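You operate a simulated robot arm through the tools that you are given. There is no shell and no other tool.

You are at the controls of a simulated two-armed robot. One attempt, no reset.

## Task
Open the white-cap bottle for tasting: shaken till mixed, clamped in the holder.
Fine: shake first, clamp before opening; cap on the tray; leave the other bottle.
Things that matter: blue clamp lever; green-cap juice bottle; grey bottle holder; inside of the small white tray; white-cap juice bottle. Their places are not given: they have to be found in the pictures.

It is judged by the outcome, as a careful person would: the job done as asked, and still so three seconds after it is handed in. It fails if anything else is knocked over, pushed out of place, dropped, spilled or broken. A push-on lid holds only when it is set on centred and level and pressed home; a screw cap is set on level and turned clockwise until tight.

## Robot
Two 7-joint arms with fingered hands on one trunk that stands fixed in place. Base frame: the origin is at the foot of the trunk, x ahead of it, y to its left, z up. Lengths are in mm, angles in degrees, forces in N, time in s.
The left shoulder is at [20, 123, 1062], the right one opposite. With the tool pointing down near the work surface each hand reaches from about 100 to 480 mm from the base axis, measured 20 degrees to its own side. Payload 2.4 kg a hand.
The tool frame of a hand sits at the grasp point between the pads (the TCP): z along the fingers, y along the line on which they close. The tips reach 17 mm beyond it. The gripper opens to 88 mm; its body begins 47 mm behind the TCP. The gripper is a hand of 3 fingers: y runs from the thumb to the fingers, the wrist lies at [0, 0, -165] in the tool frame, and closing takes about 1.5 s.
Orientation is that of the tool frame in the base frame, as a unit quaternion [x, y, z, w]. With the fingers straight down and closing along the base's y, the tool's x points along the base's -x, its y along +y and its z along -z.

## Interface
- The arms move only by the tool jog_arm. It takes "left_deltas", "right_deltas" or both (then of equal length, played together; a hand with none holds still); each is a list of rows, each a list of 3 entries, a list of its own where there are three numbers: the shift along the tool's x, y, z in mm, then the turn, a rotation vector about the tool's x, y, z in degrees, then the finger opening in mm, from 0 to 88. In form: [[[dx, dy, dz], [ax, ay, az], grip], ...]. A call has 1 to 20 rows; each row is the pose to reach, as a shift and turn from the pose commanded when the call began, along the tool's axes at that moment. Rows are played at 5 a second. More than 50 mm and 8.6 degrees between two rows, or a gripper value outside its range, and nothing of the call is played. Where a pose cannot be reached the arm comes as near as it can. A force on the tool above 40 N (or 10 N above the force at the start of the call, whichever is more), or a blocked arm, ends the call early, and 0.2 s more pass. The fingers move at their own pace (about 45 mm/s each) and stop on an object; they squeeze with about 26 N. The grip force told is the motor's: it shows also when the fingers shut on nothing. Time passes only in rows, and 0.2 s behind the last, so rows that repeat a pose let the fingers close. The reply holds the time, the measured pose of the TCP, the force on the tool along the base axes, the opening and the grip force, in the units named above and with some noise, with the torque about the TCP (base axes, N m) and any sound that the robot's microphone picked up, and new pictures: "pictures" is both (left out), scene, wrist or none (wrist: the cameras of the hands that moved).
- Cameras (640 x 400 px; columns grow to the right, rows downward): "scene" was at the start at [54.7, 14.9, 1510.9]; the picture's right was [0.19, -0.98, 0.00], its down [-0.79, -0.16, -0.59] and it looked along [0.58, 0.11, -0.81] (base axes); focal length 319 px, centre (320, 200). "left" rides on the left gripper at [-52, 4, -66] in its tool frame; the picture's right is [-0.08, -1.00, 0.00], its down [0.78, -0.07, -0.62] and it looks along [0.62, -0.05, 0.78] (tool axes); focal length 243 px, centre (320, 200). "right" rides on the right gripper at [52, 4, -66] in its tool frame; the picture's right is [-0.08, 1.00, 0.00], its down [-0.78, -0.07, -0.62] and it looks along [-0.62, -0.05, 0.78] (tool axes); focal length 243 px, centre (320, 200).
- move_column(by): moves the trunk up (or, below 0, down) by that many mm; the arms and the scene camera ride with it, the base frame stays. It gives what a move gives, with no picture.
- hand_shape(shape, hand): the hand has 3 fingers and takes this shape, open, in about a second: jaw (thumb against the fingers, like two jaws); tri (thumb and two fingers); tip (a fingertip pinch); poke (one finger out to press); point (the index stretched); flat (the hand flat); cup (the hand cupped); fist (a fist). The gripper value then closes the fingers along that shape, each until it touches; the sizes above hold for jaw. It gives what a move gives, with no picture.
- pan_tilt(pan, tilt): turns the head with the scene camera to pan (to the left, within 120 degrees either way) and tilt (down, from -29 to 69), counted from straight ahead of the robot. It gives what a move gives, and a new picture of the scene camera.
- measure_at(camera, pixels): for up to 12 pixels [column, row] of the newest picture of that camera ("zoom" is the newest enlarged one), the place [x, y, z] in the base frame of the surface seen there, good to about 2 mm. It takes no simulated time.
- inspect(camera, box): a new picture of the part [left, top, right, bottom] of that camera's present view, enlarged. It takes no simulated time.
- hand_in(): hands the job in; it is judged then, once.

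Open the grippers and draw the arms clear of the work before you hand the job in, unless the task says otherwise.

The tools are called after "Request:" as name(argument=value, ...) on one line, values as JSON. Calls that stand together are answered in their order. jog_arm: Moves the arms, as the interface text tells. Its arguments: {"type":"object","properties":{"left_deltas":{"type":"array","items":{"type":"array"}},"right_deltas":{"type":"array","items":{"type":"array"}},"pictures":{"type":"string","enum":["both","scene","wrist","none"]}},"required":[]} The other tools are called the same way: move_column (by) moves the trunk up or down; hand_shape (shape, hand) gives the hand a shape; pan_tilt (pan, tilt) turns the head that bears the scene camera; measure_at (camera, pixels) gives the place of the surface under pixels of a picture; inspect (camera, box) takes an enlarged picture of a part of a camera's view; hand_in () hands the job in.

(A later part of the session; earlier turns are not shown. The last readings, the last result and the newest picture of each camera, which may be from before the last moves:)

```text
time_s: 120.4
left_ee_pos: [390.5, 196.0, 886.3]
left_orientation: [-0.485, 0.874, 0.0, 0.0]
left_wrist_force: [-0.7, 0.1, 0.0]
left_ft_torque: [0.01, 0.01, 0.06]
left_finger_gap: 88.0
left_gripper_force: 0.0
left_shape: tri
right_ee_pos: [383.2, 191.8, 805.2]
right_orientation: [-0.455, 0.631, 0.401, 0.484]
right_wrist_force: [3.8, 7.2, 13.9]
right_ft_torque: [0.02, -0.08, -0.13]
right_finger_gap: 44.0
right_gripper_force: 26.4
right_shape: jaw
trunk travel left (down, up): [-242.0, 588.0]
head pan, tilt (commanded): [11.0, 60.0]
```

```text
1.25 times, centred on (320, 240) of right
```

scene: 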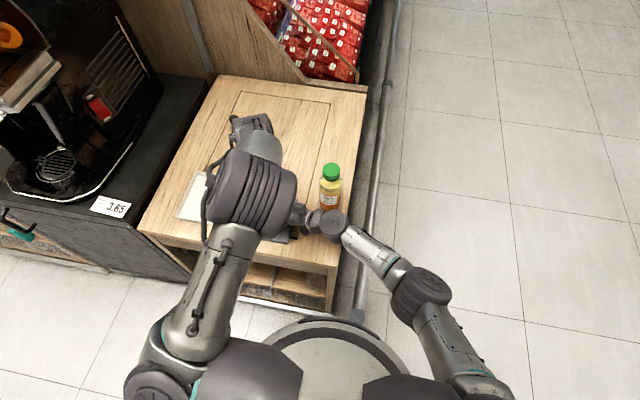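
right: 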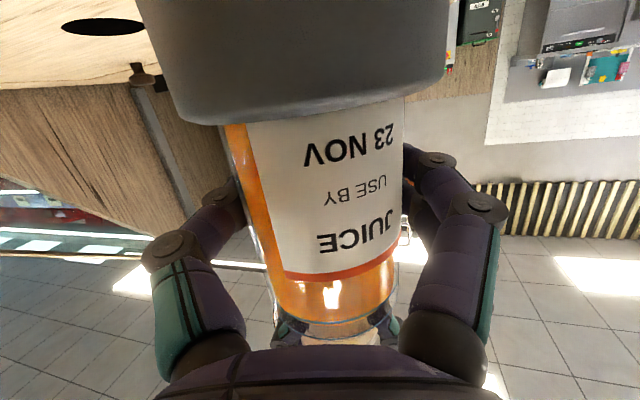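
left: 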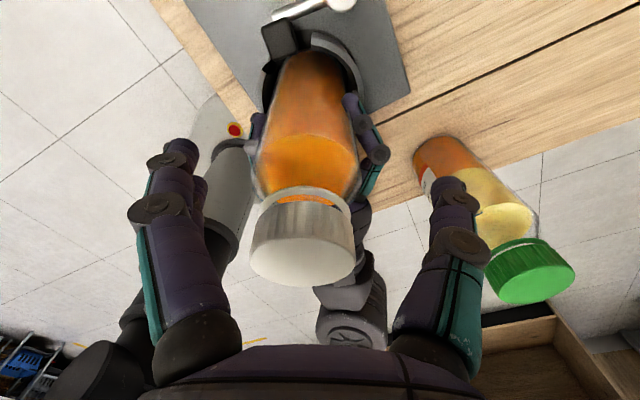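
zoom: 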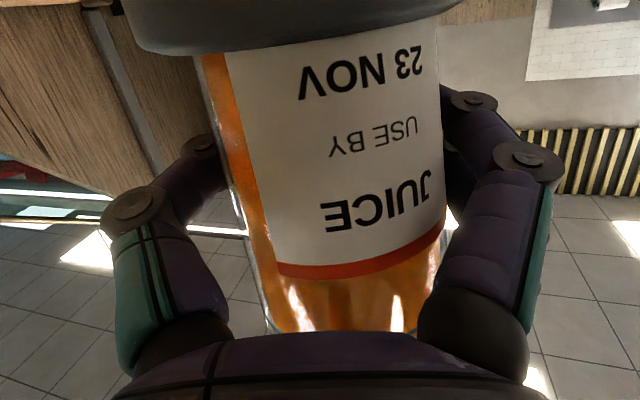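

The bottle now leans toward the right palm, and a ring of neck shows under the cap, so the cap has risen. I'll measure cap and body to quantify lean.

Request:
measure_at(camera="left", pixels=[[303, 262], [262, 260], [348, 258], [303, 245], [303, 280], [303, 215], [303, 193], [305, 165], [305, 120], [305, 80], [270, 120], [345, 120]])

Request:
measure_at(camera="right", pixels=[[330, 130], [330, 170], [330, 220], [330, 260], [260, 170], [390, 170], [280, 240], [390, 240]])

```text
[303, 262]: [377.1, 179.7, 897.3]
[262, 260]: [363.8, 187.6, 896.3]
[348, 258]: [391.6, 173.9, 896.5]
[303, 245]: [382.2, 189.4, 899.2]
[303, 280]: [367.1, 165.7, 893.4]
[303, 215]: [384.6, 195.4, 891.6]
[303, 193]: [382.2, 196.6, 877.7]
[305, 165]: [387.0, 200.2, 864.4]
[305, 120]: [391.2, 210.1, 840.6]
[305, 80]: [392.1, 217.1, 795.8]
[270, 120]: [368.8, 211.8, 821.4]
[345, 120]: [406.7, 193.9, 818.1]
```

```text
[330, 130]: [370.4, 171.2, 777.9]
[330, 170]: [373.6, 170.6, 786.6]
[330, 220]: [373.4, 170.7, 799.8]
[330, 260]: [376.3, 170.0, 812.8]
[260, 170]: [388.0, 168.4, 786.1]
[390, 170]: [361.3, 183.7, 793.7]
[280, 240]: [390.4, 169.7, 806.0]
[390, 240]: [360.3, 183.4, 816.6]
```

The cap top is at (376.5,180,897): the bottle leans about 7° toward the right hand and is a few millimetres high. I'll lift the left hand clear, then release the right hand gently so the clamp and cup can right the bottle.

Request:
jog_arm(left_deltas=[[[0, 0, -20], [0, 0, 0], 88], [[0, 0, -45], [0, 0, 0], 88], [[0, 0, -75], [0, 0, 0], 88], [[0, 0, -75], [0, 0, 0], 88]], pictures="none")

Request:
jog_arm(right_deltas=[[[0, 0, 0], [0, 0, 0], 50], [[0, 0, 0], [0, 0, 0], 56], [[0, 0, 0], [0, 0, 0], 62], [[0, 0, 0], [0, 0, 0], 70], [[0, 0, 0], [0, 0, 0], 80], [[0, 0, 0], [0, 0, 0], 88], [[0, 0, 0], [0, 0, 0], 88]], pictures="both")

Request:
inspect(camera="left", box=[160, 0, 560, 280])

```text
time_s: 121.4
left_ee_pos: [388.0, 195.5, 958.0]
left_orientation: [-0.485, 0.875, -0.001, 0.0]
left_wrist_force: [0.6, -0.5, 0.0]
left_ft_torque: [-0.03, 0.0, -0.02]
left_finger_gap: 88.1
left_gripper_force: 0.0
left_shape: tri
right_ee_pos: [381.4, 190.6, 806.3]
right_orientation: [-0.455, 0.631, 0.4, 0.484]
right_wrist_force: [1.6, 7.8, 12.6]
right_ft_torque: [0.0, -0.07, -0.08]
right_finger_gap: 44.5
right_gripper_force: 25.7
right_shape: jaw
trunk travel left (down, up): [-242.0, 588.0]
head pan, tilt (commanded): [11.0, 60.0]
```

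```text
time_s: 123.0
left_ee_pos: [388.9, 194.4, 958.2]
left_orientation: [-0.485, 0.875, 0.001, 0.0]
left_wrist_force: [0.4, 0.5, 0.4]
left_ft_torque: [0.0, -0.02, 0.01]
left_finger_gap: 87.8
left_gripper_force: 0.1
left_shape: tri
right_ee_pos: [383.0, 190.9, 804.0]
right_orientation: [-0.454, 0.631, 0.4, 0.485]
right_wrist_force: [1.3, -0.4, -0.5]
right_ft_torque: [-0.06, 0.02, -0.02]
right_finger_gap: 88.1
right_gripper_force: 0.1
right_shape: jaw
trunk travel left (down, up): [-242.0, 588.0]
head pan, tilt (commanded): [11.0, 60.0]
```

scene: 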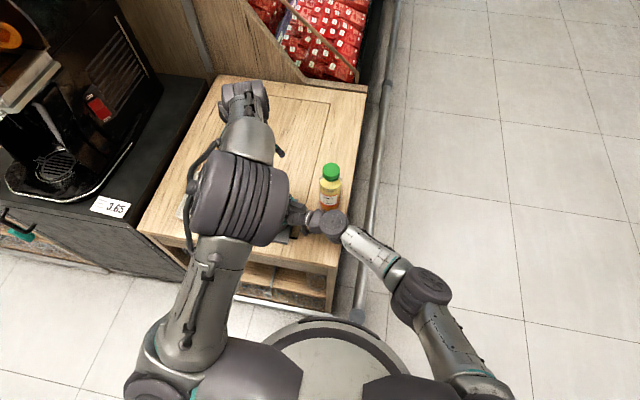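
right: 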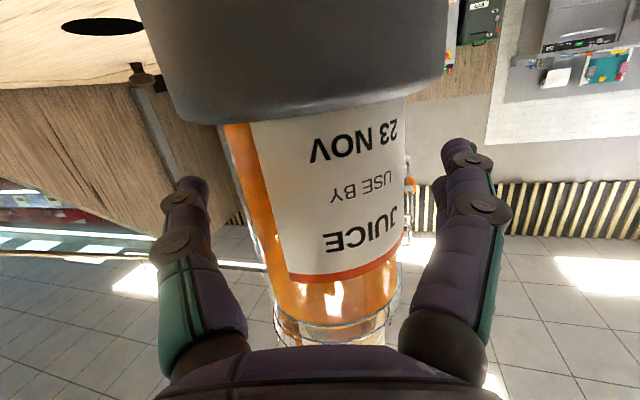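

```text
1.43 times, centred on (360, 140) of left
```

zoom: 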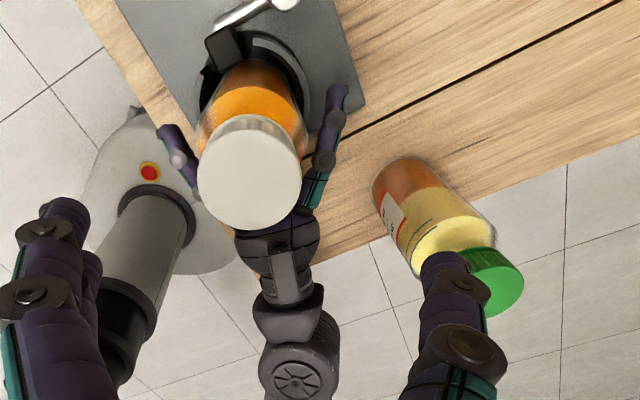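

The bottle has righted itself in the clamp. I'll measure the cap's rim and height from this enlarged left view.

Request:
measure_at(camera="zoom", pixels=[[250, 182], [203, 182], [298, 182], [250, 224], [250, 140], [220, 215], [283, 213], [218, 148], [285, 148], [250, 122], [230, 115], [270, 115]])

Request:
inspect(camera="right", box=[220, 230, 440, 370])

```text
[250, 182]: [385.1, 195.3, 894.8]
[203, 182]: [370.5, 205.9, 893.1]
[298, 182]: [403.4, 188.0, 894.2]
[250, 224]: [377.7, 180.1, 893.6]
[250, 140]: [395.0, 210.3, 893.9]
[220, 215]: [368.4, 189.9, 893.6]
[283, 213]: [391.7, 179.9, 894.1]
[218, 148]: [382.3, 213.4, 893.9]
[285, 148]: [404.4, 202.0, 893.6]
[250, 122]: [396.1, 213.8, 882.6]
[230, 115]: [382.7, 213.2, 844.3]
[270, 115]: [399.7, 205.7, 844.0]
```

```text
2.86 times, centred on (330, 300) of right
```

zoom: 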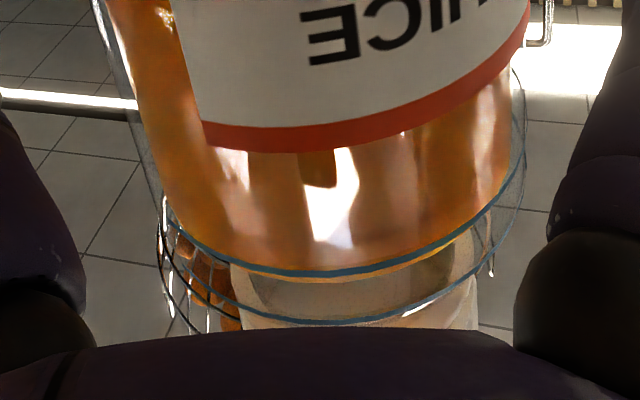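

The bottle is upright again; the cap centre is (386.7,196.2) with its top at 893.9, about 2 mm higher than before, so it has begun to unscrew. I'll re-close the right hand on the body while rotating the open left hand back clockwise above the cap.

Request:
jog_arm(left_deltas=[[[0, 0, 0], [0, 0, 7.9], 70], [[0, 0, 0], [0, 0, 15.8], 60], [[0.5, 0, 0], [0, 0, 23.7], 56], [[1, 0.2, 0], [0, 0, 31.6], 56], [[1.5, 0.4, 0], [0, 0, 39.5], 56], [[2, 0.6, 0], [0, 0, 47.4], 56], [[2.5, 0.8, 0], [0, 0, 55.3], 56], [[3, 1, 0], [0, 0, 63.2], 56], [[3.8, 1, 0], [0, 0, 71.1], 56], [[3.8, 1, 0], [0, 0, 79], 56], [[3.8, 1, 0], [0, 0, 86.9], 56], [[3.8, 1, 0], [0, 0, 94.8], 56], [[3.8, 1, 0], [0, 0, 102.7], 56], [[3.8, 1, 0], [0, 0, 110.6], 56], [[3.8, 1, 0], [0, 0, 118.5], 56], [[3.8, 1, 0], [0, 0, 126.4], 56], [[3.8, 1, 0], [0, 0, 134.3], 56], [[3.8, 1, 0], [0, 0, 142.2], 56], [[3.8, 1, 0], [0, 0, 150.1], 56], [[3.8, 1, 0], [0, 0, 158], 56]], right_deltas=[[[0, 0, 0], [0, 0, 0], 80], [[0, 0, 0], [0, 0, 0], 72], [[0, 0, 0], [0, 0, 0], 64], [[0, 0, 0], [0, 0, 0], 56], [[0, 0, 0], [0, 0, 0], 48], [[0, 0, 0], [0, 0, 0], 40], [[0, 0, 0], [0, 0, 0], 20], [[0, 0, 0], [0, 0, 0], 0], [[0, 0, 0], [0, 0, 0], 0], [[0, 0, 0], [0, 0, 0], 0], [[0, 0, 0], [0, 0, 0], 0], [[0, 0, 0], [0, 0, 0], 0], [[0, 0, 0], [0, 0, 0], 0], [[0, 0, 0], [0, 0, 0], 0], [[0, 0, 0], [0, 0, 0], 0], [[0, 0, 0], [0, 0, 0], 0], [[0, 0, 0], [0, 0, 0], 0], [[0, 0, 0], [0, 0, 0], 0], [[0, 0, 0], [0, 0, 0], 0], [[0, 0, 0], [0, 0, 0], 0]], pictures="wrist")

```text
time_s: 127.2
left_ee_pos: [387.5, 194.8, 960.1]
left_orientation: [0.767, 0.642, 0.0, 0.0]
left_wrist_force: [0.7, 0.5, 0.8]
left_ft_torque: [-0.01, -0.01, -0.01]
left_finger_gap: 56.4
left_gripper_force: 0.0
left_shape: tri
right_ee_pos: [382.7, 191.8, 804.7]
right_orientation: [-0.455, 0.631, 0.401, 0.484]
right_wrist_force: [3.2, 6.8, 1.0]
right_ft_torque: [-0.01, -0.11, 0.0]
right_finger_gap: 48.9
right_gripper_force: 25.5
right_shape: jaw
trunk travel left (down, up): [-242.0, 588.0]
head pan, tilt (commanded): [11.0, 60.0]
```

right: 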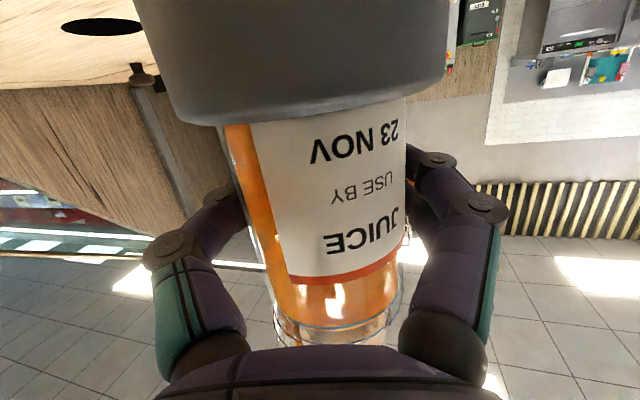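
left: 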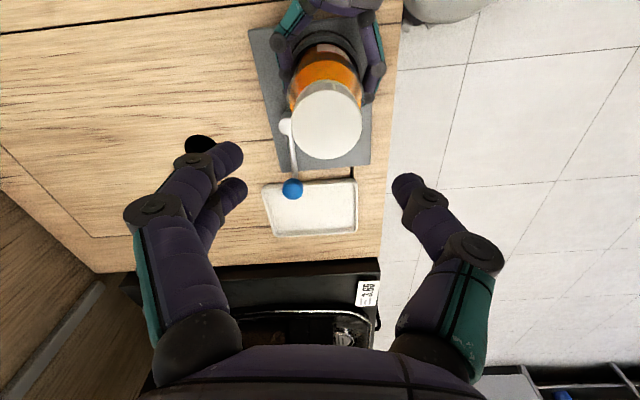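

Right hand holds the body again. I'll descend the left hand around the cap (TCP z≈889) and then measure fingertips and cap together in one picture.

Request:
jog_arm(left_deltas=[[[0, 0, 24], [0, 0, 0], 56], [[0, 0, 48], [0, 0, 0], 56], [[0, 0, 71], [0, 0, 0], 56], [[0, 0, 71], [0, 0, 0], 56]], pictures="wrist")

Request:
inspect(camera="left", box=[180, 90, 460, 280])

```text
time_s: 128.2
left_ee_pos: [386.9, 192.0, 886.9]
left_orientation: [0.766, 0.643, 0.0, 0.0]
left_wrist_force: [-0.1, -0.1, -0.3]
left_ft_torque: [0.03, 0.0, -0.02]
left_finger_gap: 56.6
left_gripper_force: 0.0
left_shape: tri
right_ee_pos: [383.6, 191.7, 804.2]
right_orientation: [-0.456, 0.631, 0.401, 0.483]
right_wrist_force: [3.6, 6.3, 1.5]
right_ft_torque: [0.04, -0.07, 0.03]
right_finger_gap: 48.1
right_gripper_force: 26.3
right_shape: jaw
trunk travel left (down, up): [-242.0, 588.0]
head pan, tilt (commanded): [11.0, 60.0]
```

left: 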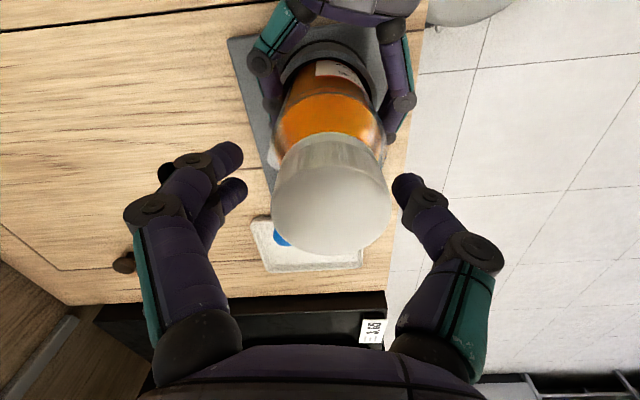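

```text
2.11 times, centred on (320, 185) of left
```

zoom: 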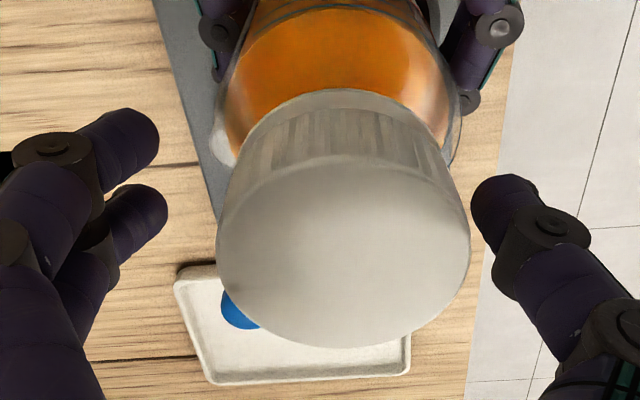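

The cap sits nearer the thumb than the fingers. I'll measure rim and fingertip points in this same view to compute the exact correction.

Request:
measure_at(camera="zoom", pixels=[[222, 245], [466, 245], [343, 338], [343, 165], [260, 320], [425, 320], [150, 135], [158, 210], [480, 190], [140, 150], [150, 225], [495, 205]])

```text
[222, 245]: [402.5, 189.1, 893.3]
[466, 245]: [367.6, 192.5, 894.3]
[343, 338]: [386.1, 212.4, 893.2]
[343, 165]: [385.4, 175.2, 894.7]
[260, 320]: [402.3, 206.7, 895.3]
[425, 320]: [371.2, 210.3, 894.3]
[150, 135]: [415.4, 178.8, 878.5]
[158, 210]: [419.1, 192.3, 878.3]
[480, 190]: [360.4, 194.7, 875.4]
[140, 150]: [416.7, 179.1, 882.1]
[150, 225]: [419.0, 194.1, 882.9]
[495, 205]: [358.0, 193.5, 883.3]
```

Computed in this view: grip centre (390,197) versus cap centre (385.6,194), with the grip centre at about tool (5.5, 2.2). I'll shift onto it, close, and turn 72° about that true centre.

Request:
jog_arm(left_deltas=[[[-3.7, -3.8, 0], [0, 0, 0], 56], [[-3.7, -3.8, 0], [0, 0, 0], 40], [[-3.7, -3.8, 0], [0, 0, 0], 20], [[-3.7, -3.8, 0], [0, 0, 0], 0], [[-3.7, -3.8, 0], [0, 0, 0], 0], [[-4.0, -3.0, 0], [0, 0, -8], 0], [[-4.1, -2.2, -0.1], [0, 0, -16], 0], [[-4.1, -1.4, -0.2], [0, 0, -24], 0], [[-4.0, -0.55, -0.3], [0, 0, -32], 0], [[-3.8, 0.25, -0.4], [0, 0, -40], 0], [[-3.5, 1.0, -0.5], [0, 0, -48], 0], [[-3.1, 1.7, -0.6], [0, 0, -56], 0], [[-2.6, 2.4, -0.7], [0, 0, -64], 0], [[-2.0, 2.95, -0.8], [0, 0, -72], 0], [[-2.0, 2.95, -0.8], [0, 0, -72], 0]], pictures="both")

Request:
inspect(camera="right", box=[140, 80, 500, 400])

Request:
inspect(camera="left", box=[180, 90, 460, 280])

```text
time_s: 131.4
left_ee_pos: [390.3, 190.5, 891.5]
left_orientation: [0.241, 0.971, 0.0, -0.001]
left_wrist_force: [7.9, -9.7, -0.1]
left_ft_torque: [-0.1, -0.1, -0.19]
left_finger_gap: 18.0
left_gripper_force: 25.7
left_shape: tri
right_ee_pos: [382.8, 191.3, 804.0]
right_orientation: [-0.456, 0.631, 0.401, 0.484]
right_wrist_force: [-7.4, 14.4, 3.3]
right_ft_torque: [-0.09, -0.58, 0.22]
right_finger_gap: 47.8
right_gripper_force: 25.8
right_shape: jaw
trunk travel left (down, up): [-242.0, 588.0]
head pan, tilt (commanded): [11.0, 60.0]
```

scene: 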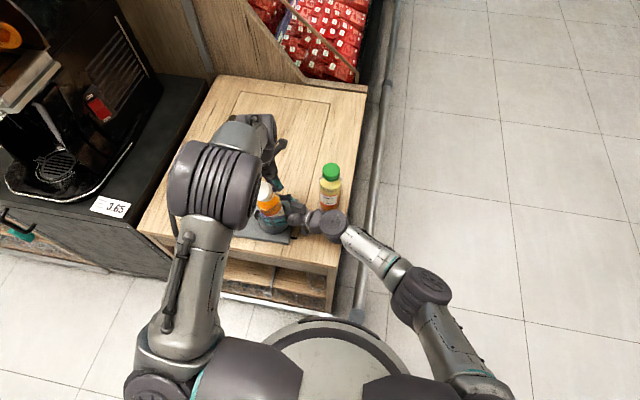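
left: 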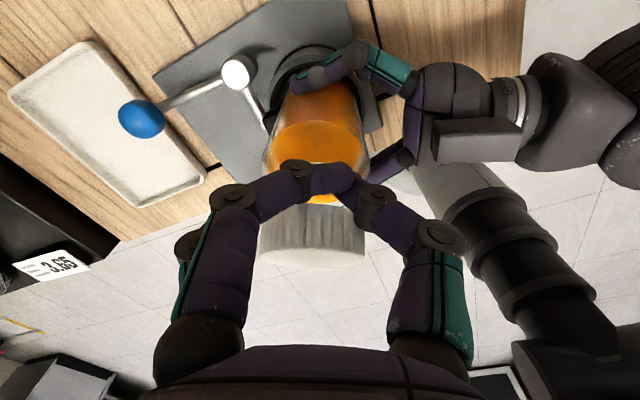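

```text
1.25 times, centred on (320, 240) of right
```

zoom: 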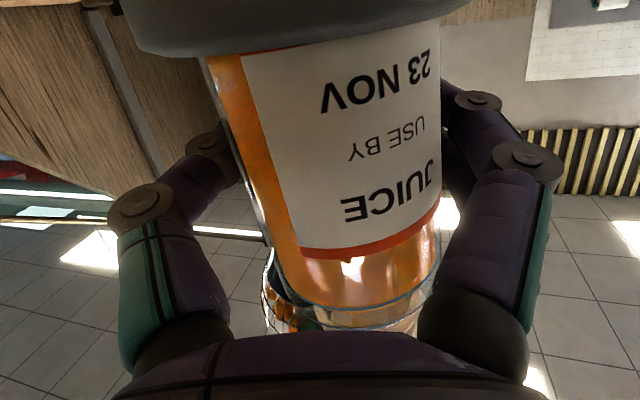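

```text
2.11 times, centred on (320, 185) of left
```

zoom: 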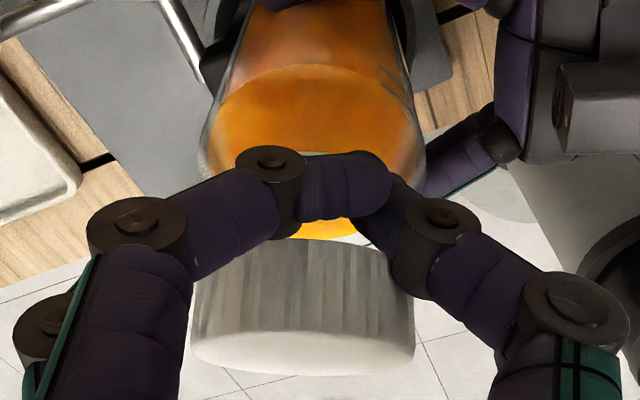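

It slipped out the other way this time, so the true neutral lies between the two placements (about +0.5 to +1 mm). I'll open, lift a little, and let the bottle right itself.

Request:
jog_arm(left_deltas=[[[0, 0, 0], [0, 0, 0], 40], [[0, 0, 0], [0, 0, 0], 70], [[0, 0, 0], [0, 0, 0], 88], [[0, 0, 0], [0, 0, 0], 88], [[0, 0, -25], [0, 0, 0], 88], [[0, 0, -55], [0, 0, 0], 88], [[0, 0, -55], [0, 0, 0], 88]], pictures="wrist")

Request:
jog_arm(right_deltas=[[[0, 0, 0], [0, 0, 0], 55], [[0, 0, 0], [0, 0, 0], 65], [[0, 0, 0], [0, 0, 0], 75], [[0, 0, 0], [0, 0, 0], 75], [[0, 0, 0], [0, 0, 0], 60], [[0, 0, 0], [0, 0, 0], 45], [[0, 0, 0], [0, 0, 0], 20], [[0, 0, 0], [0, 0, 0], 0], [[0, 0, 0], [0, 0, 0], 0], [[0, 0, 0], [0, 0, 0], 0]], pictures="wrist")

Request:
inspect(camera="left", box=[180, 0, 460, 200])

```text
time_s: 133.0
left_ee_pos: [391.2, 189.7, 947.8]
left_orientation: [0.241, 0.97, 0.0, 0.0]
left_wrist_force: [0.5, 0.8, 0.1]
left_ft_torque: [0.0, -0.01, 0.02]
left_finger_gap: 87.7
left_gripper_force: 0.1
left_shape: tri
right_ee_pos: [384.4, 190.0, 803.6]
right_orientation: [-0.455, 0.63, 0.401, 0.484]
right_wrist_force: [3.4, 0.1, -0.7]
right_ft_torque: [-0.03, -0.02, 0.06]
right_finger_gap: 47.0
right_gripper_force: 26.0
right_shape: jaw
trunk travel left (down, up): [-242.0, 588.0]
head pan, tilt (commanded): [11.0, 60.0]
```

left: 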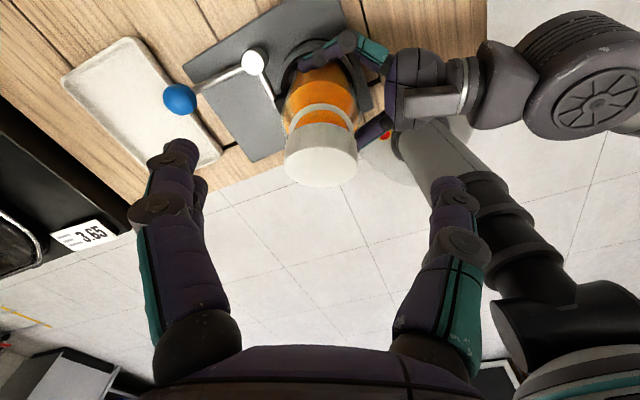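

```text
time_s: 135.2
left_ee_pos: [391.5, 192.0, 947.4]
left_orientation: [0.242, 0.97, 0.0, 0.001]
left_wrist_force: [-0.4, 0.4, 0.1]
left_ft_torque: [0.02, -0.01, 0.01]
left_finger_gap: 87.9
left_gripper_force: 0.0
left_shape: tri
right_ee_pos: [383.2, 191.2, 804.7]
right_orientation: [-0.455, 0.631, 0.401, 0.484]
right_wrist_force: [2.6, 7.4, 1.8]
right_ft_torque: [0.03, -0.04, 0.1]
right_finger_gap: 46.8
right_gripper_force: 26.1
right_shape: jaw
trunk travel left (down, up): [-242.0, 588.0]
head pan, tilt (commanded): [11.0, 60.0]
```

right: 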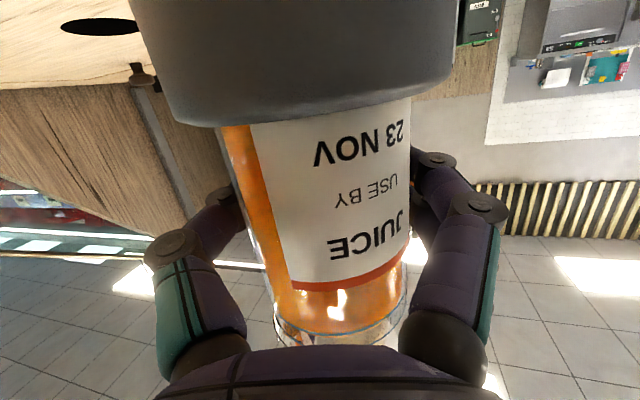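

```text
2.00 times, centred on (320, 100) of left
```

zoom: 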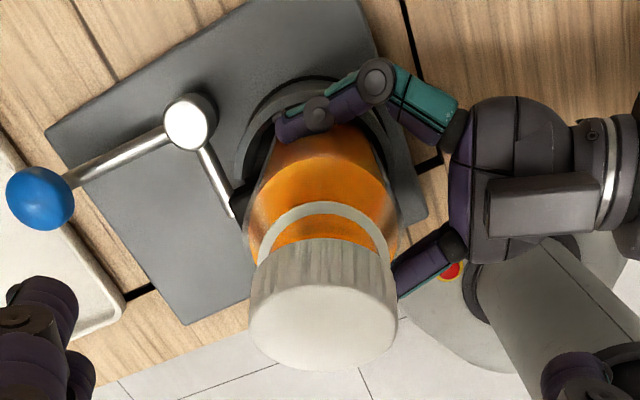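

In this view a white neck ring and a gap show under the cap, so the cap has risen noticeably. I'll measure the cap top, its lower edge and the ring.

Request:
measure_at(camera="zoom", pixels=[[322, 335], [255, 325], [392, 322], [322, 362], [322, 298], [322, 280], [322, 250], [322, 228], [322, 210], [322, 190], [262, 240], [386, 240]])

Request:
inspect(camera="left", box=[260, 70, 400, 200])

```text
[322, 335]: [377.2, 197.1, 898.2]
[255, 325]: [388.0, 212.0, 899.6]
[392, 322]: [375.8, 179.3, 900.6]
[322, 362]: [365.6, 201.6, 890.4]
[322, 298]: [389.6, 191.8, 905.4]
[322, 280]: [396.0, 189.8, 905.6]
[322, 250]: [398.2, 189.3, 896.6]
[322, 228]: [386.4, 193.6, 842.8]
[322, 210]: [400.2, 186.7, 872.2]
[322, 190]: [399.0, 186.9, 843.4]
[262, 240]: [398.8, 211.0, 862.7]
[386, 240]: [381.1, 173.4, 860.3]
```

```text
3.08 times, centred on (330, 135) of left
```

zoom: 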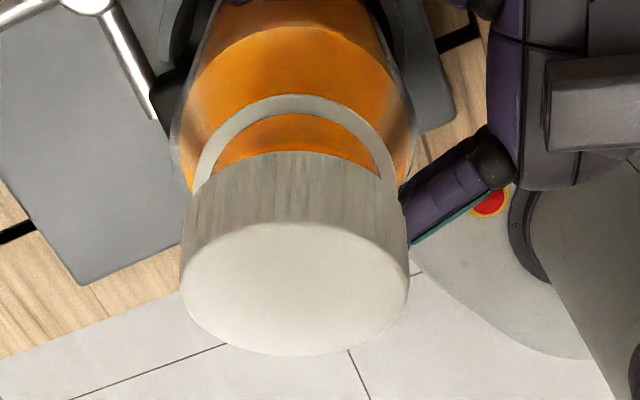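

The cap's top plane measures tilted by roughly 30°, with the mouth ring exposed: the cap appears to be off its thread and resting askew on the mouth. I'll measure it finely before touching anything.

Request:
measure_at(camera="zoom", pixels=[[295, 290], [190, 285], [402, 282], [290, 348], [298, 232], [240, 330], [350, 330], [240, 245], [355, 243], [295, 195], [295, 160], [295, 105]])

Request:
measure_at(camera="zoom", pixels=[[250, 115], [340, 112], [210, 160], [380, 155], [295, 130], [295, 145], [250, 140], [340, 135], [215, 180], [375, 180], [295, 60], [400, 200]])

Request:
inspect(camera="scene", box=[240, 160, 320, 240])

```text
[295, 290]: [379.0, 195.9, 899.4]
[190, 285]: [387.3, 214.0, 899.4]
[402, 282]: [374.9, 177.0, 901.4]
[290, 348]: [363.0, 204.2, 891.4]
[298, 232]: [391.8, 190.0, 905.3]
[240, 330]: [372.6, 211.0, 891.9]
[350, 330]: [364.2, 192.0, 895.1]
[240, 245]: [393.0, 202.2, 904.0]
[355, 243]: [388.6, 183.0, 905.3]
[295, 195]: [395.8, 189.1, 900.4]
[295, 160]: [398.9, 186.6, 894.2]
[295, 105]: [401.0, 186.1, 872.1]
```

```text
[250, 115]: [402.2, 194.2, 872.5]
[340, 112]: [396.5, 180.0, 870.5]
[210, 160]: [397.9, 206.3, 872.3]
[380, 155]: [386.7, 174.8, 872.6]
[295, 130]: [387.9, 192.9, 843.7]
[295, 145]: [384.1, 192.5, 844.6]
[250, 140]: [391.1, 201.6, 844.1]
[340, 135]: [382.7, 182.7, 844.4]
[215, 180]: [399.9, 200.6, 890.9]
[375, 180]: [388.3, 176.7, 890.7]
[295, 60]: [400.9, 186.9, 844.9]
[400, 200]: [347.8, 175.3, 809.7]
```

```text
5.00 times, centred on (280, 200) of scene
```

zoom: 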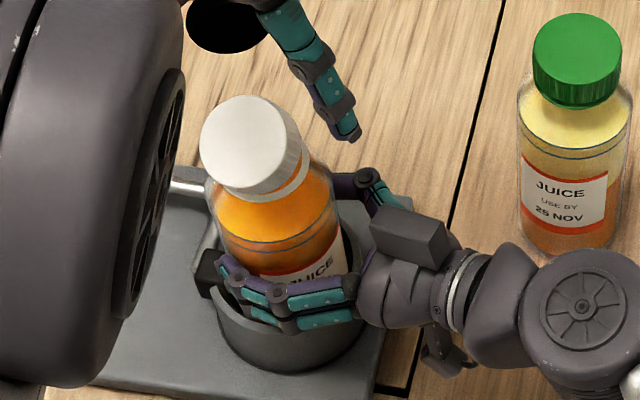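

Confirmed: the mouth rim is level at z≈872 (centre (384.5,194)) while the cap sits tilted about 23° on it, loose. The left hand's closing line happens to lie along the tilt axis, so I'll move over the cap and descend partway to re-check before gripping gently.

Request:
jog_arm(left_deltas=[[[4.3, -1.2, 0], [0, 0, 0], 80], [[8.6, -2.5, 0], [0, 0, 0], 74], [[8.6, -2.5, 15], [0, 0, 0], 74], [[8.6, -2.5, 28], [0, 0, 0], 74], [[8.6, -2.5, 28], [0, 0, 0], 74]], pictures="wrist")

Request:
inspect(camera="left", box=[180, 60, 460, 260])

```text
time_s: 136.4
left_ee_pos: [382.0, 192.9, 919.0]
left_orientation: [0.242, 0.97, 0.0, 0.0]
left_wrist_force: [0.4, -0.3, -1.2]
left_ft_torque: [-0.02, 0.0, 0.0]
left_finger_gap: 74.1
left_gripper_force: 0.0
left_shape: tri
right_ee_pos: [382.7, 190.5, 805.7]
right_orientation: [-0.456, 0.631, 0.401, 0.483]
right_wrist_force: [2.9, 7.6, 1.4]
right_ft_torque: [0.01, -0.07, 0.05]
right_finger_gap: 46.9
right_gripper_force: 25.9
right_shape: jaw
trunk travel left (down, up): [-242.0, 588.0]
head pan, tilt (commanded): [11.0, 60.0]
```

left: 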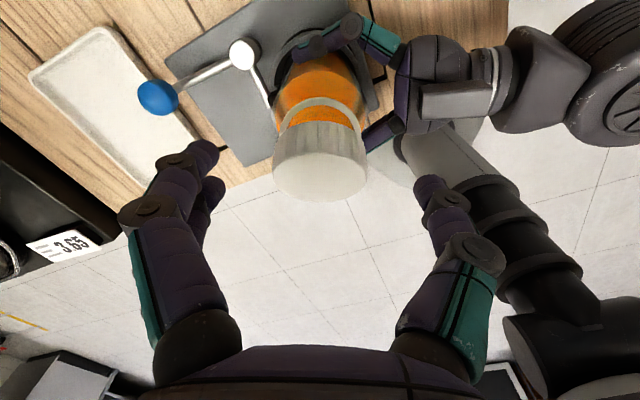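

```text
2.00 times, centred on (320, 160) of left
```

zoom: 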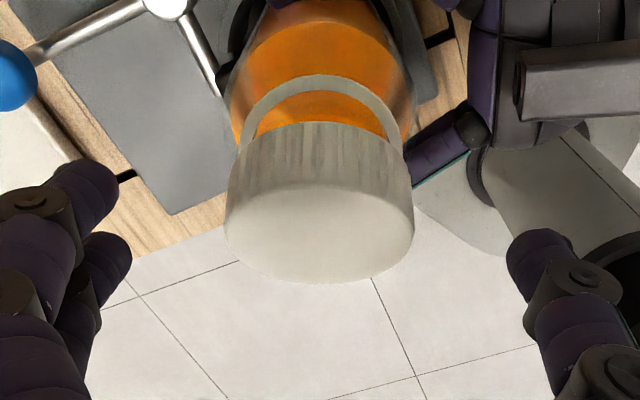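

The cap looks centred between the fingers. I'll measure tips and cap together in this view for a final correction.

Request:
measure_at(camera="zoom", pixels=[[112, 185], [125, 250], [515, 250], [320, 235], [232, 225], [408, 225], [320, 275], [320, 190], [320, 160], [320, 130], [240, 175], [400, 175]])

```text
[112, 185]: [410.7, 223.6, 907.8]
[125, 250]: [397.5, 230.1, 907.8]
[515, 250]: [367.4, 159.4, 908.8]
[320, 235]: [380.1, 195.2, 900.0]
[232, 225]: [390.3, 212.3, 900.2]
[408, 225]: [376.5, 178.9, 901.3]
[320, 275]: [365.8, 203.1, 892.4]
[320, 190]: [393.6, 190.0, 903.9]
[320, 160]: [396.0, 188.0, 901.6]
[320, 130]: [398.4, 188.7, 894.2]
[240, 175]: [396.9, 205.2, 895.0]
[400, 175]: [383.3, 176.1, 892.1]
```

Combining the measurements, I need a 2 mm shift; then I'll descend 20 mm and close on the tilted cap.

Request:
jog_arm(left_deltas=[[[-2, 0.2, 0], [0, 0, 0], 74], [[-2, 0.2, 10], [0, 0, 0], 74], [[-2, 0.2, 20], [0, 0, 0], 74], [[-2, 0.2, 20], [0, 0, 0], 60], [[-2, 0.2, 20], [0, 0, 0], 48], [[-2, 0.2, 20], [0, 0, 0], 36], [[-2, 0.2, 20], [0, 0, 0], 20], [[-2, 0.2, 20], [0, 0, 0], 0], [[-2, 0.2, 20], [0, 0, 0], 0], [[-2, 0.2, 20], [0, 0, 0], 0]], pictures="both")

Request:
inspect(camera="left", box=[180, 60, 460, 260])

Request:
inspect(camera="scene", box=[240, 150, 320, 240])

```text
time_s: 138.6
left_ee_pos: [382.7, 191.6, 897.2]
left_orientation: [0.242, 0.97, 0.0, 0.0]
left_wrist_force: [2.7, -4.0, 1.2]
left_ft_torque: [-0.07, -0.02, 0.04]
left_finger_gap: 30.1
left_gripper_force: 25.8
left_shape: tri
right_ee_pos: [383.1, 192.1, 805.2]
right_orientation: [-0.455, 0.631, 0.401, 0.484]
right_wrist_force: [1.0, 9.2, 2.6]
right_ft_torque: [-0.01, -0.14, 0.07]
right_finger_gap: 46.9
right_gripper_force: 26.3
right_shape: jaw
trunk travel left (down, up): [-242.0, 588.0]
head pan, tilt (commanded): [11.0, 60.0]
```

scene: 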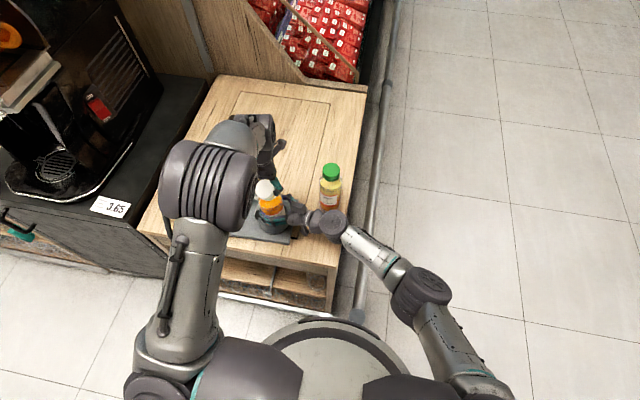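
left: 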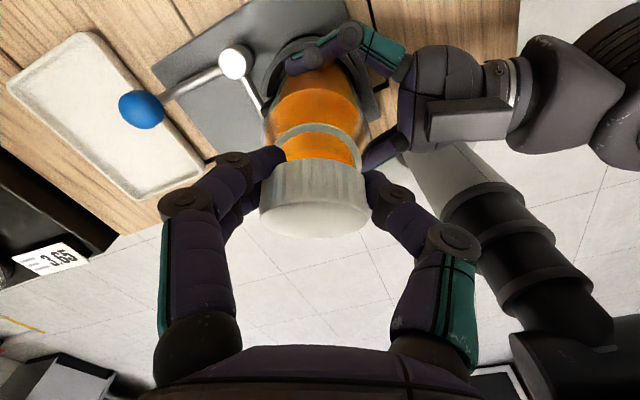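

```text
2.00 times, centred on (320, 160) of left
```

zoom: 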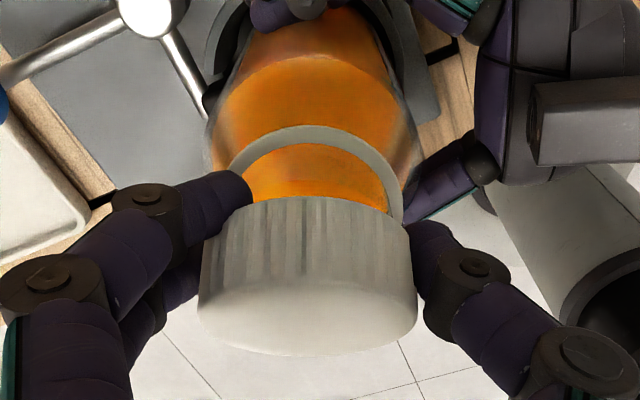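

```text
4.44 times, centred on (280, 195) of scene
```

zoom: 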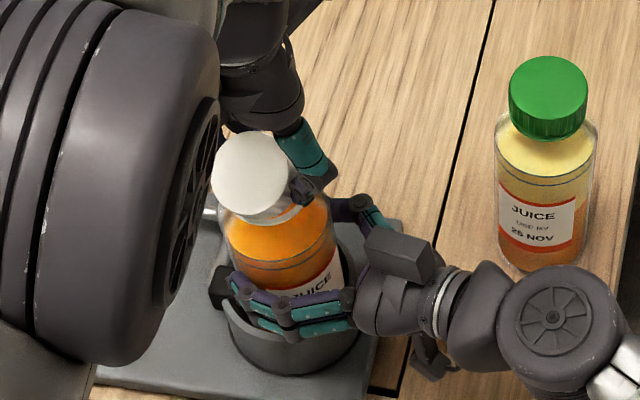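

The left hand holds the cap near its open end (gap 30, 26 N). I'll lift just 6 mm and check that the cap comes along.

Request:
jog_arm(left_deltas=[[[0, 0, -2], [0, 0, 0], 0], [[0, 0, -4], [0, 0, 0], 0], [[0, 0, -6], [0, 0, 0], 0], [[0, 0, -6], [0, 0, 0], 0]], pictures="both")

Request:
inspect(camera="left", box=[180, 60, 460, 260])

Request:
inspect(camera="scene", box=[240, 150, 320, 240])

```text
time_s: 139.6
left_ee_pos: [383.0, 192.0, 903.1]
left_orientation: [0.241, 0.97, -0.001, -0.001]
left_wrist_force: [1.9, -3.8, -4.0]
left_ft_torque: [-0.02, -0.06, 0.03]
left_finger_gap: 29.2
left_gripper_force: 25.8
left_shape: tri
right_ee_pos: [382.8, 191.5, 805.2]
right_orientation: [-0.455, 0.631, 0.4, 0.484]
right_wrist_force: [-0.9, 9.0, 3.9]
right_ft_torque: [0.0, -0.1, 0.04]
right_finger_gap: 46.9
right_gripper_force: 26.3
right_shape: jaw
trunk travel left (down, up): [-242.0, 588.0]
head pan, tilt (commanded): [11.0, 60.0]
```

scene: 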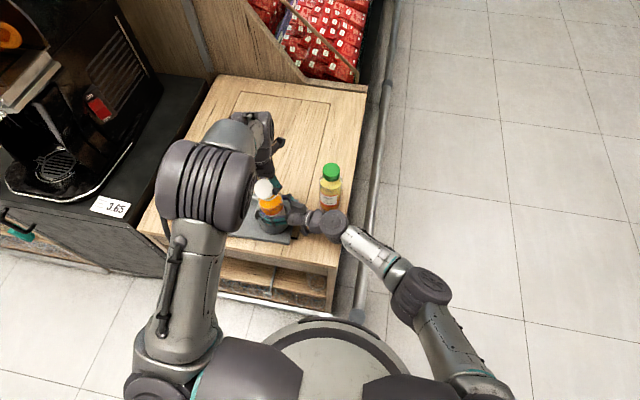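
left: 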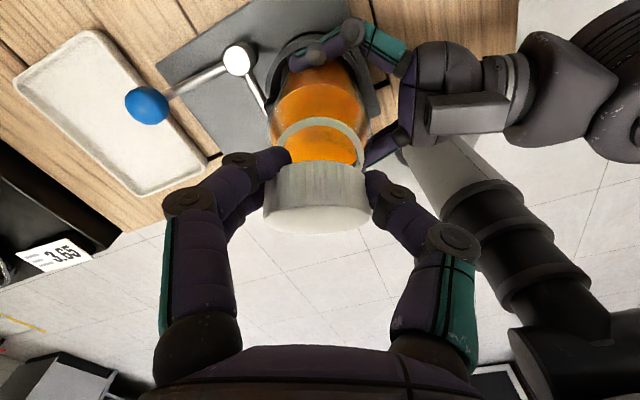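

```text
2.00 times, centred on (320, 160) of left
```

zoom: 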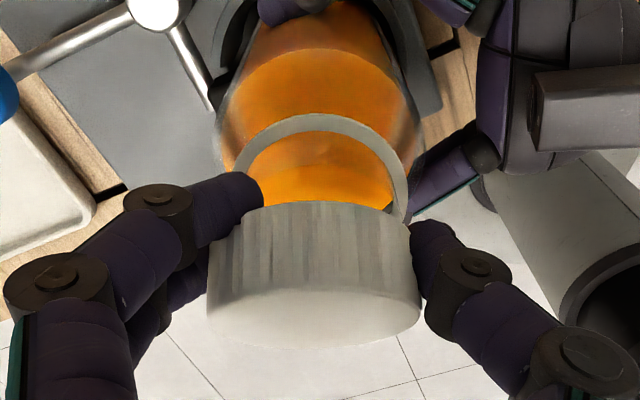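

```text
4.44 times, centred on (280, 195) of scene
```

zoom: 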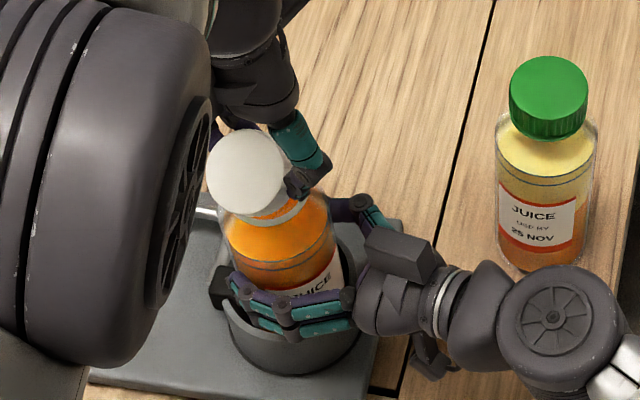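

The cap rose with the hand but leans further, and about 4 N of pull remains, so its near edge still catches. I'll measure the cap and rim again.

Request:
inspect(camera="left", box=[250, 100, 390, 240])

Request:
measure_at(camera="zoom", pixels=[[300, 370], [205, 345], [400, 340], [300, 345], [310, 300], [310, 250], [310, 215], [230, 230], [395, 225], [310, 100], [310, 140], [310, 185]])

Request:
measure_at(camera="scene", pixels=[[270, 188], [263, 190], [277, 186], [268, 180], [272, 196], [276, 197], [282, 193]])

```text
2.86 times, centred on (320, 170) of left
```

zoom: 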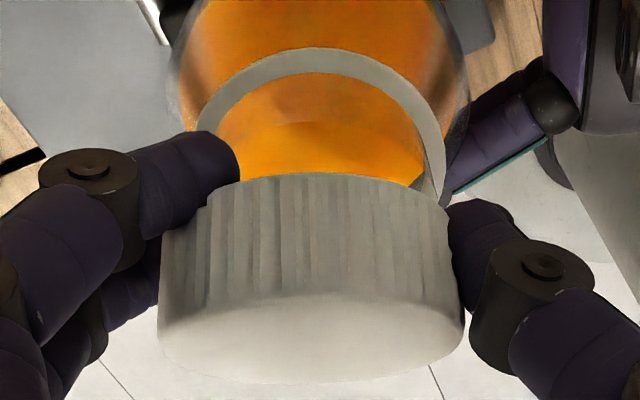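

```text
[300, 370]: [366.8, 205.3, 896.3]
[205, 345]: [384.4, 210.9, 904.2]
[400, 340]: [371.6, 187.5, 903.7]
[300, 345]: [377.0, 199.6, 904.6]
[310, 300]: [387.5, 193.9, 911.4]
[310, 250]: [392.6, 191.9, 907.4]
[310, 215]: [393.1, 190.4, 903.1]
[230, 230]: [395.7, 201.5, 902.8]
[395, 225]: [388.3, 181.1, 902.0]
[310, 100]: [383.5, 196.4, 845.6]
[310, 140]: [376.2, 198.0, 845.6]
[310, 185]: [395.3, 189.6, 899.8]
```

```text
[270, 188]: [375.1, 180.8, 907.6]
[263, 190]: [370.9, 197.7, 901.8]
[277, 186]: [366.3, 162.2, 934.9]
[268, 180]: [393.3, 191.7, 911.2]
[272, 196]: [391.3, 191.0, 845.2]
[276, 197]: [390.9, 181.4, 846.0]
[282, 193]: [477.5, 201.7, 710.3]
```

The cap's far edge is now well above the neck top while its near wall still hooks over the neck. I'll ease it slightly toward me (+x of the tool) while lifting 12 mm to unhook it.

Request:
jog_arm(left_deltas=[[[2, 0, -1], [0, 0, 0], 0], [[3.5, 0, -3], [0, 0, 0], 0], [[4, 0, -6], [0, 0, 0], 0], [[4, 0, -9], [0, 0, 0], 0], [[4, 0, -12], [0, 0, 0], 0], [[4, 0, -12], [0, 0, 0], 0]], pictures="both")

Request:
inspect(camera="left", box=[180, 60, 460, 260])

Request:
inspect(camera="scene", box=[240, 150, 320, 240])

```text
time_s: 141.0
left_ee_pos: [380.7, 193.5, 914.5]
left_orientation: [0.242, 0.97, -0.001, 0.0]
left_wrist_force: [-2.8, 0.7, -1.9]
left_ft_torque: [-0.01, 0.05, 0.02]
left_finger_gap: 26.0
left_gripper_force: 26.2
left_shape: tri
right_ee_pos: [384.1, 190.8, 804.7]
right_orientation: [-0.455, 0.632, 0.4, 0.484]
right_wrist_force: [8.6, 9.0, 1.7]
right_ft_torque: [0.05, 0.03, 0.0]
right_finger_gap: 47.0
right_gripper_force: 25.8
right_shape: jaw
trunk travel left (down, up): [-242.0, 588.0]
head pan, tilt (commanded): [11.0, 60.0]
```

scene: 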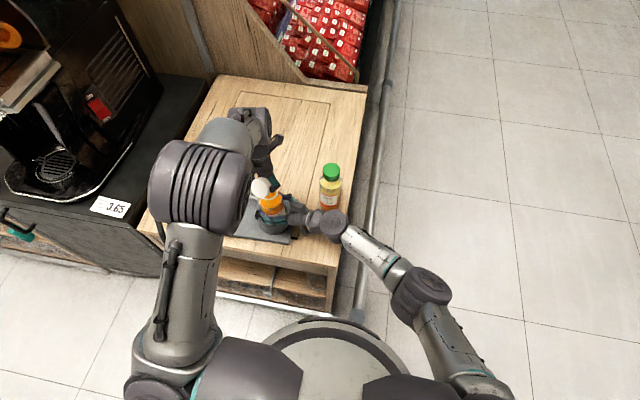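
left: 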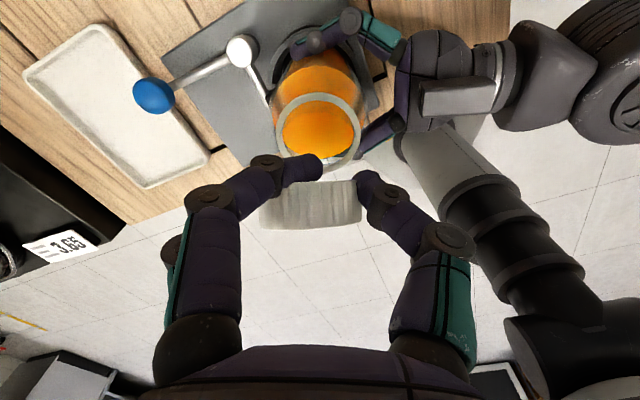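

```text
2.00 times, centred on (320, 160) of left
```

zoom: 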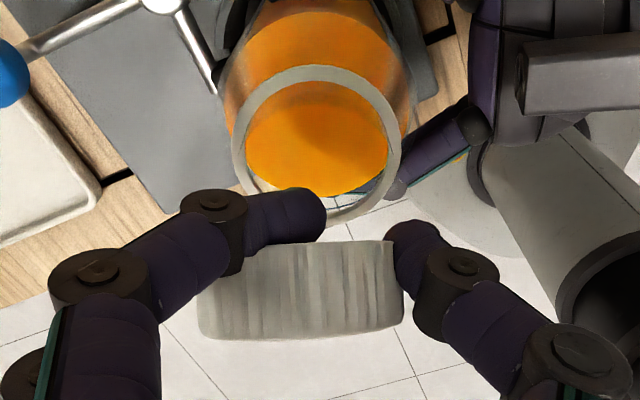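

```text
4.44 times, centred on (280, 195) of scene
```

zoom: 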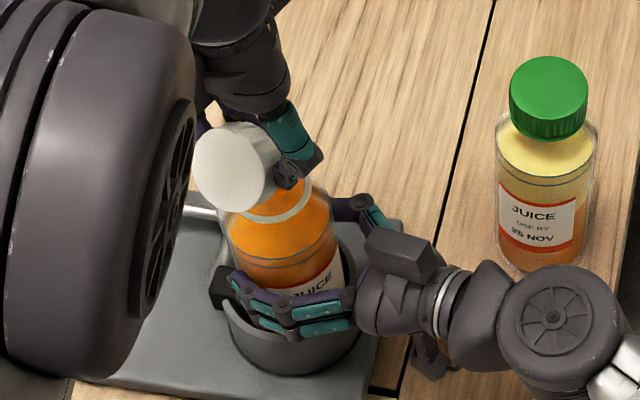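

The cap is off and held by the left hand; the mouth is open with the juice inside. I'll lift it straight up 30 mm and confirm the hold.

Request:
jog_arm(left_deltas=[[[0.5, 0, -6], [0, 0, 0], 0], [[1, 0, -12], [0, 0, 0], 0], [[1, 0, -18], [0, 0, 0], 0], [[1, 0, -24], [0, 0, 0], 0], [[1, 0, -30], [0, 0, 0], 0], [[1, 0, -30], [0, 0, 0], 0]], pictures="both")

Request:
inspect(camera="left", box=[180, 60, 460, 260])

Request:
inspect(camera="scene", box=[230, 130, 330, 240])

```text
time_s: 142.4
left_ee_pos: [379.3, 194.8, 945.4]
left_orientation: [0.242, 0.97, 0.0, 0.001]
left_wrist_force: [-0.7, 0.5, -0.2]
left_ft_torque: [0.01, -0.01, 0.01]
left_finger_gap: 25.7
left_gripper_force: 26.0
left_shape: tri
right_ee_pos: [382.3, 191.3, 803.8]
right_orientation: [-0.455, 0.631, 0.4, 0.484]
right_wrist_force: [7.0, 8.7, 2.3]
right_ft_torque: [0.0, -0.08, 0.02]
right_finger_gap: 46.8
right_gripper_force: 26.2
right_shape: jaw
trunk travel left (down, up): [-242.0, 588.0]
head pan, tilt (commanded): [11.0, 60.0]
```

scene: 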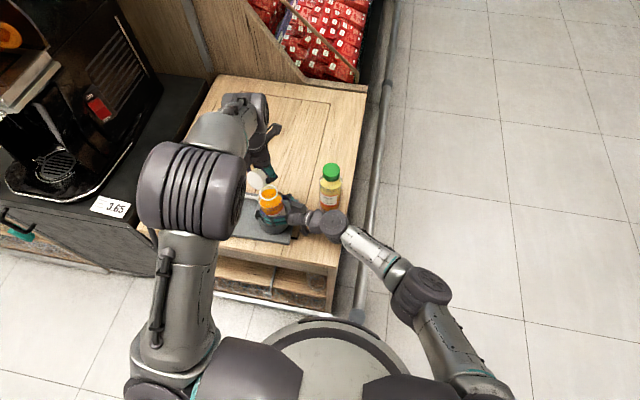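
left: 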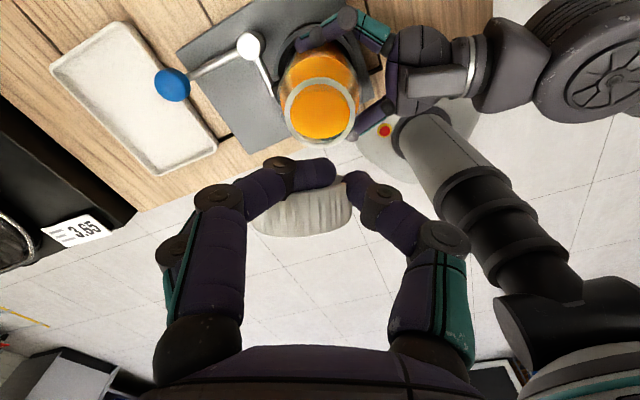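

```text
2.00 times, centred on (320, 160) of left
```

zoom: 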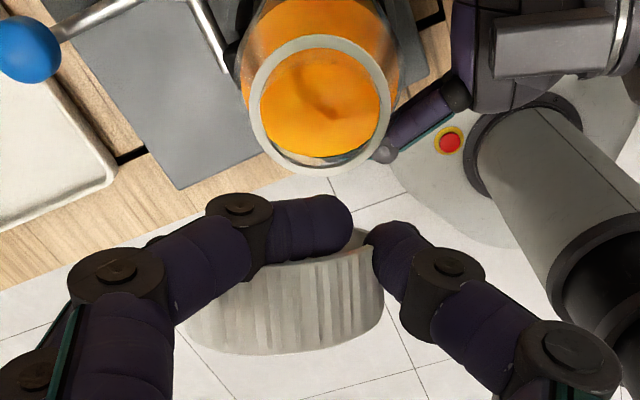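

```text
3.64 times, centred on (280, 185) of scene
```

zoom: 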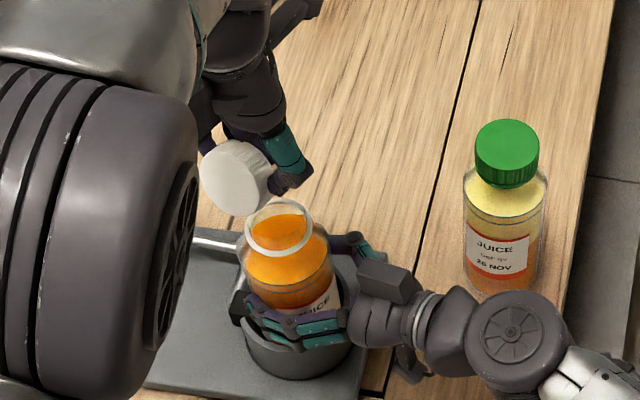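

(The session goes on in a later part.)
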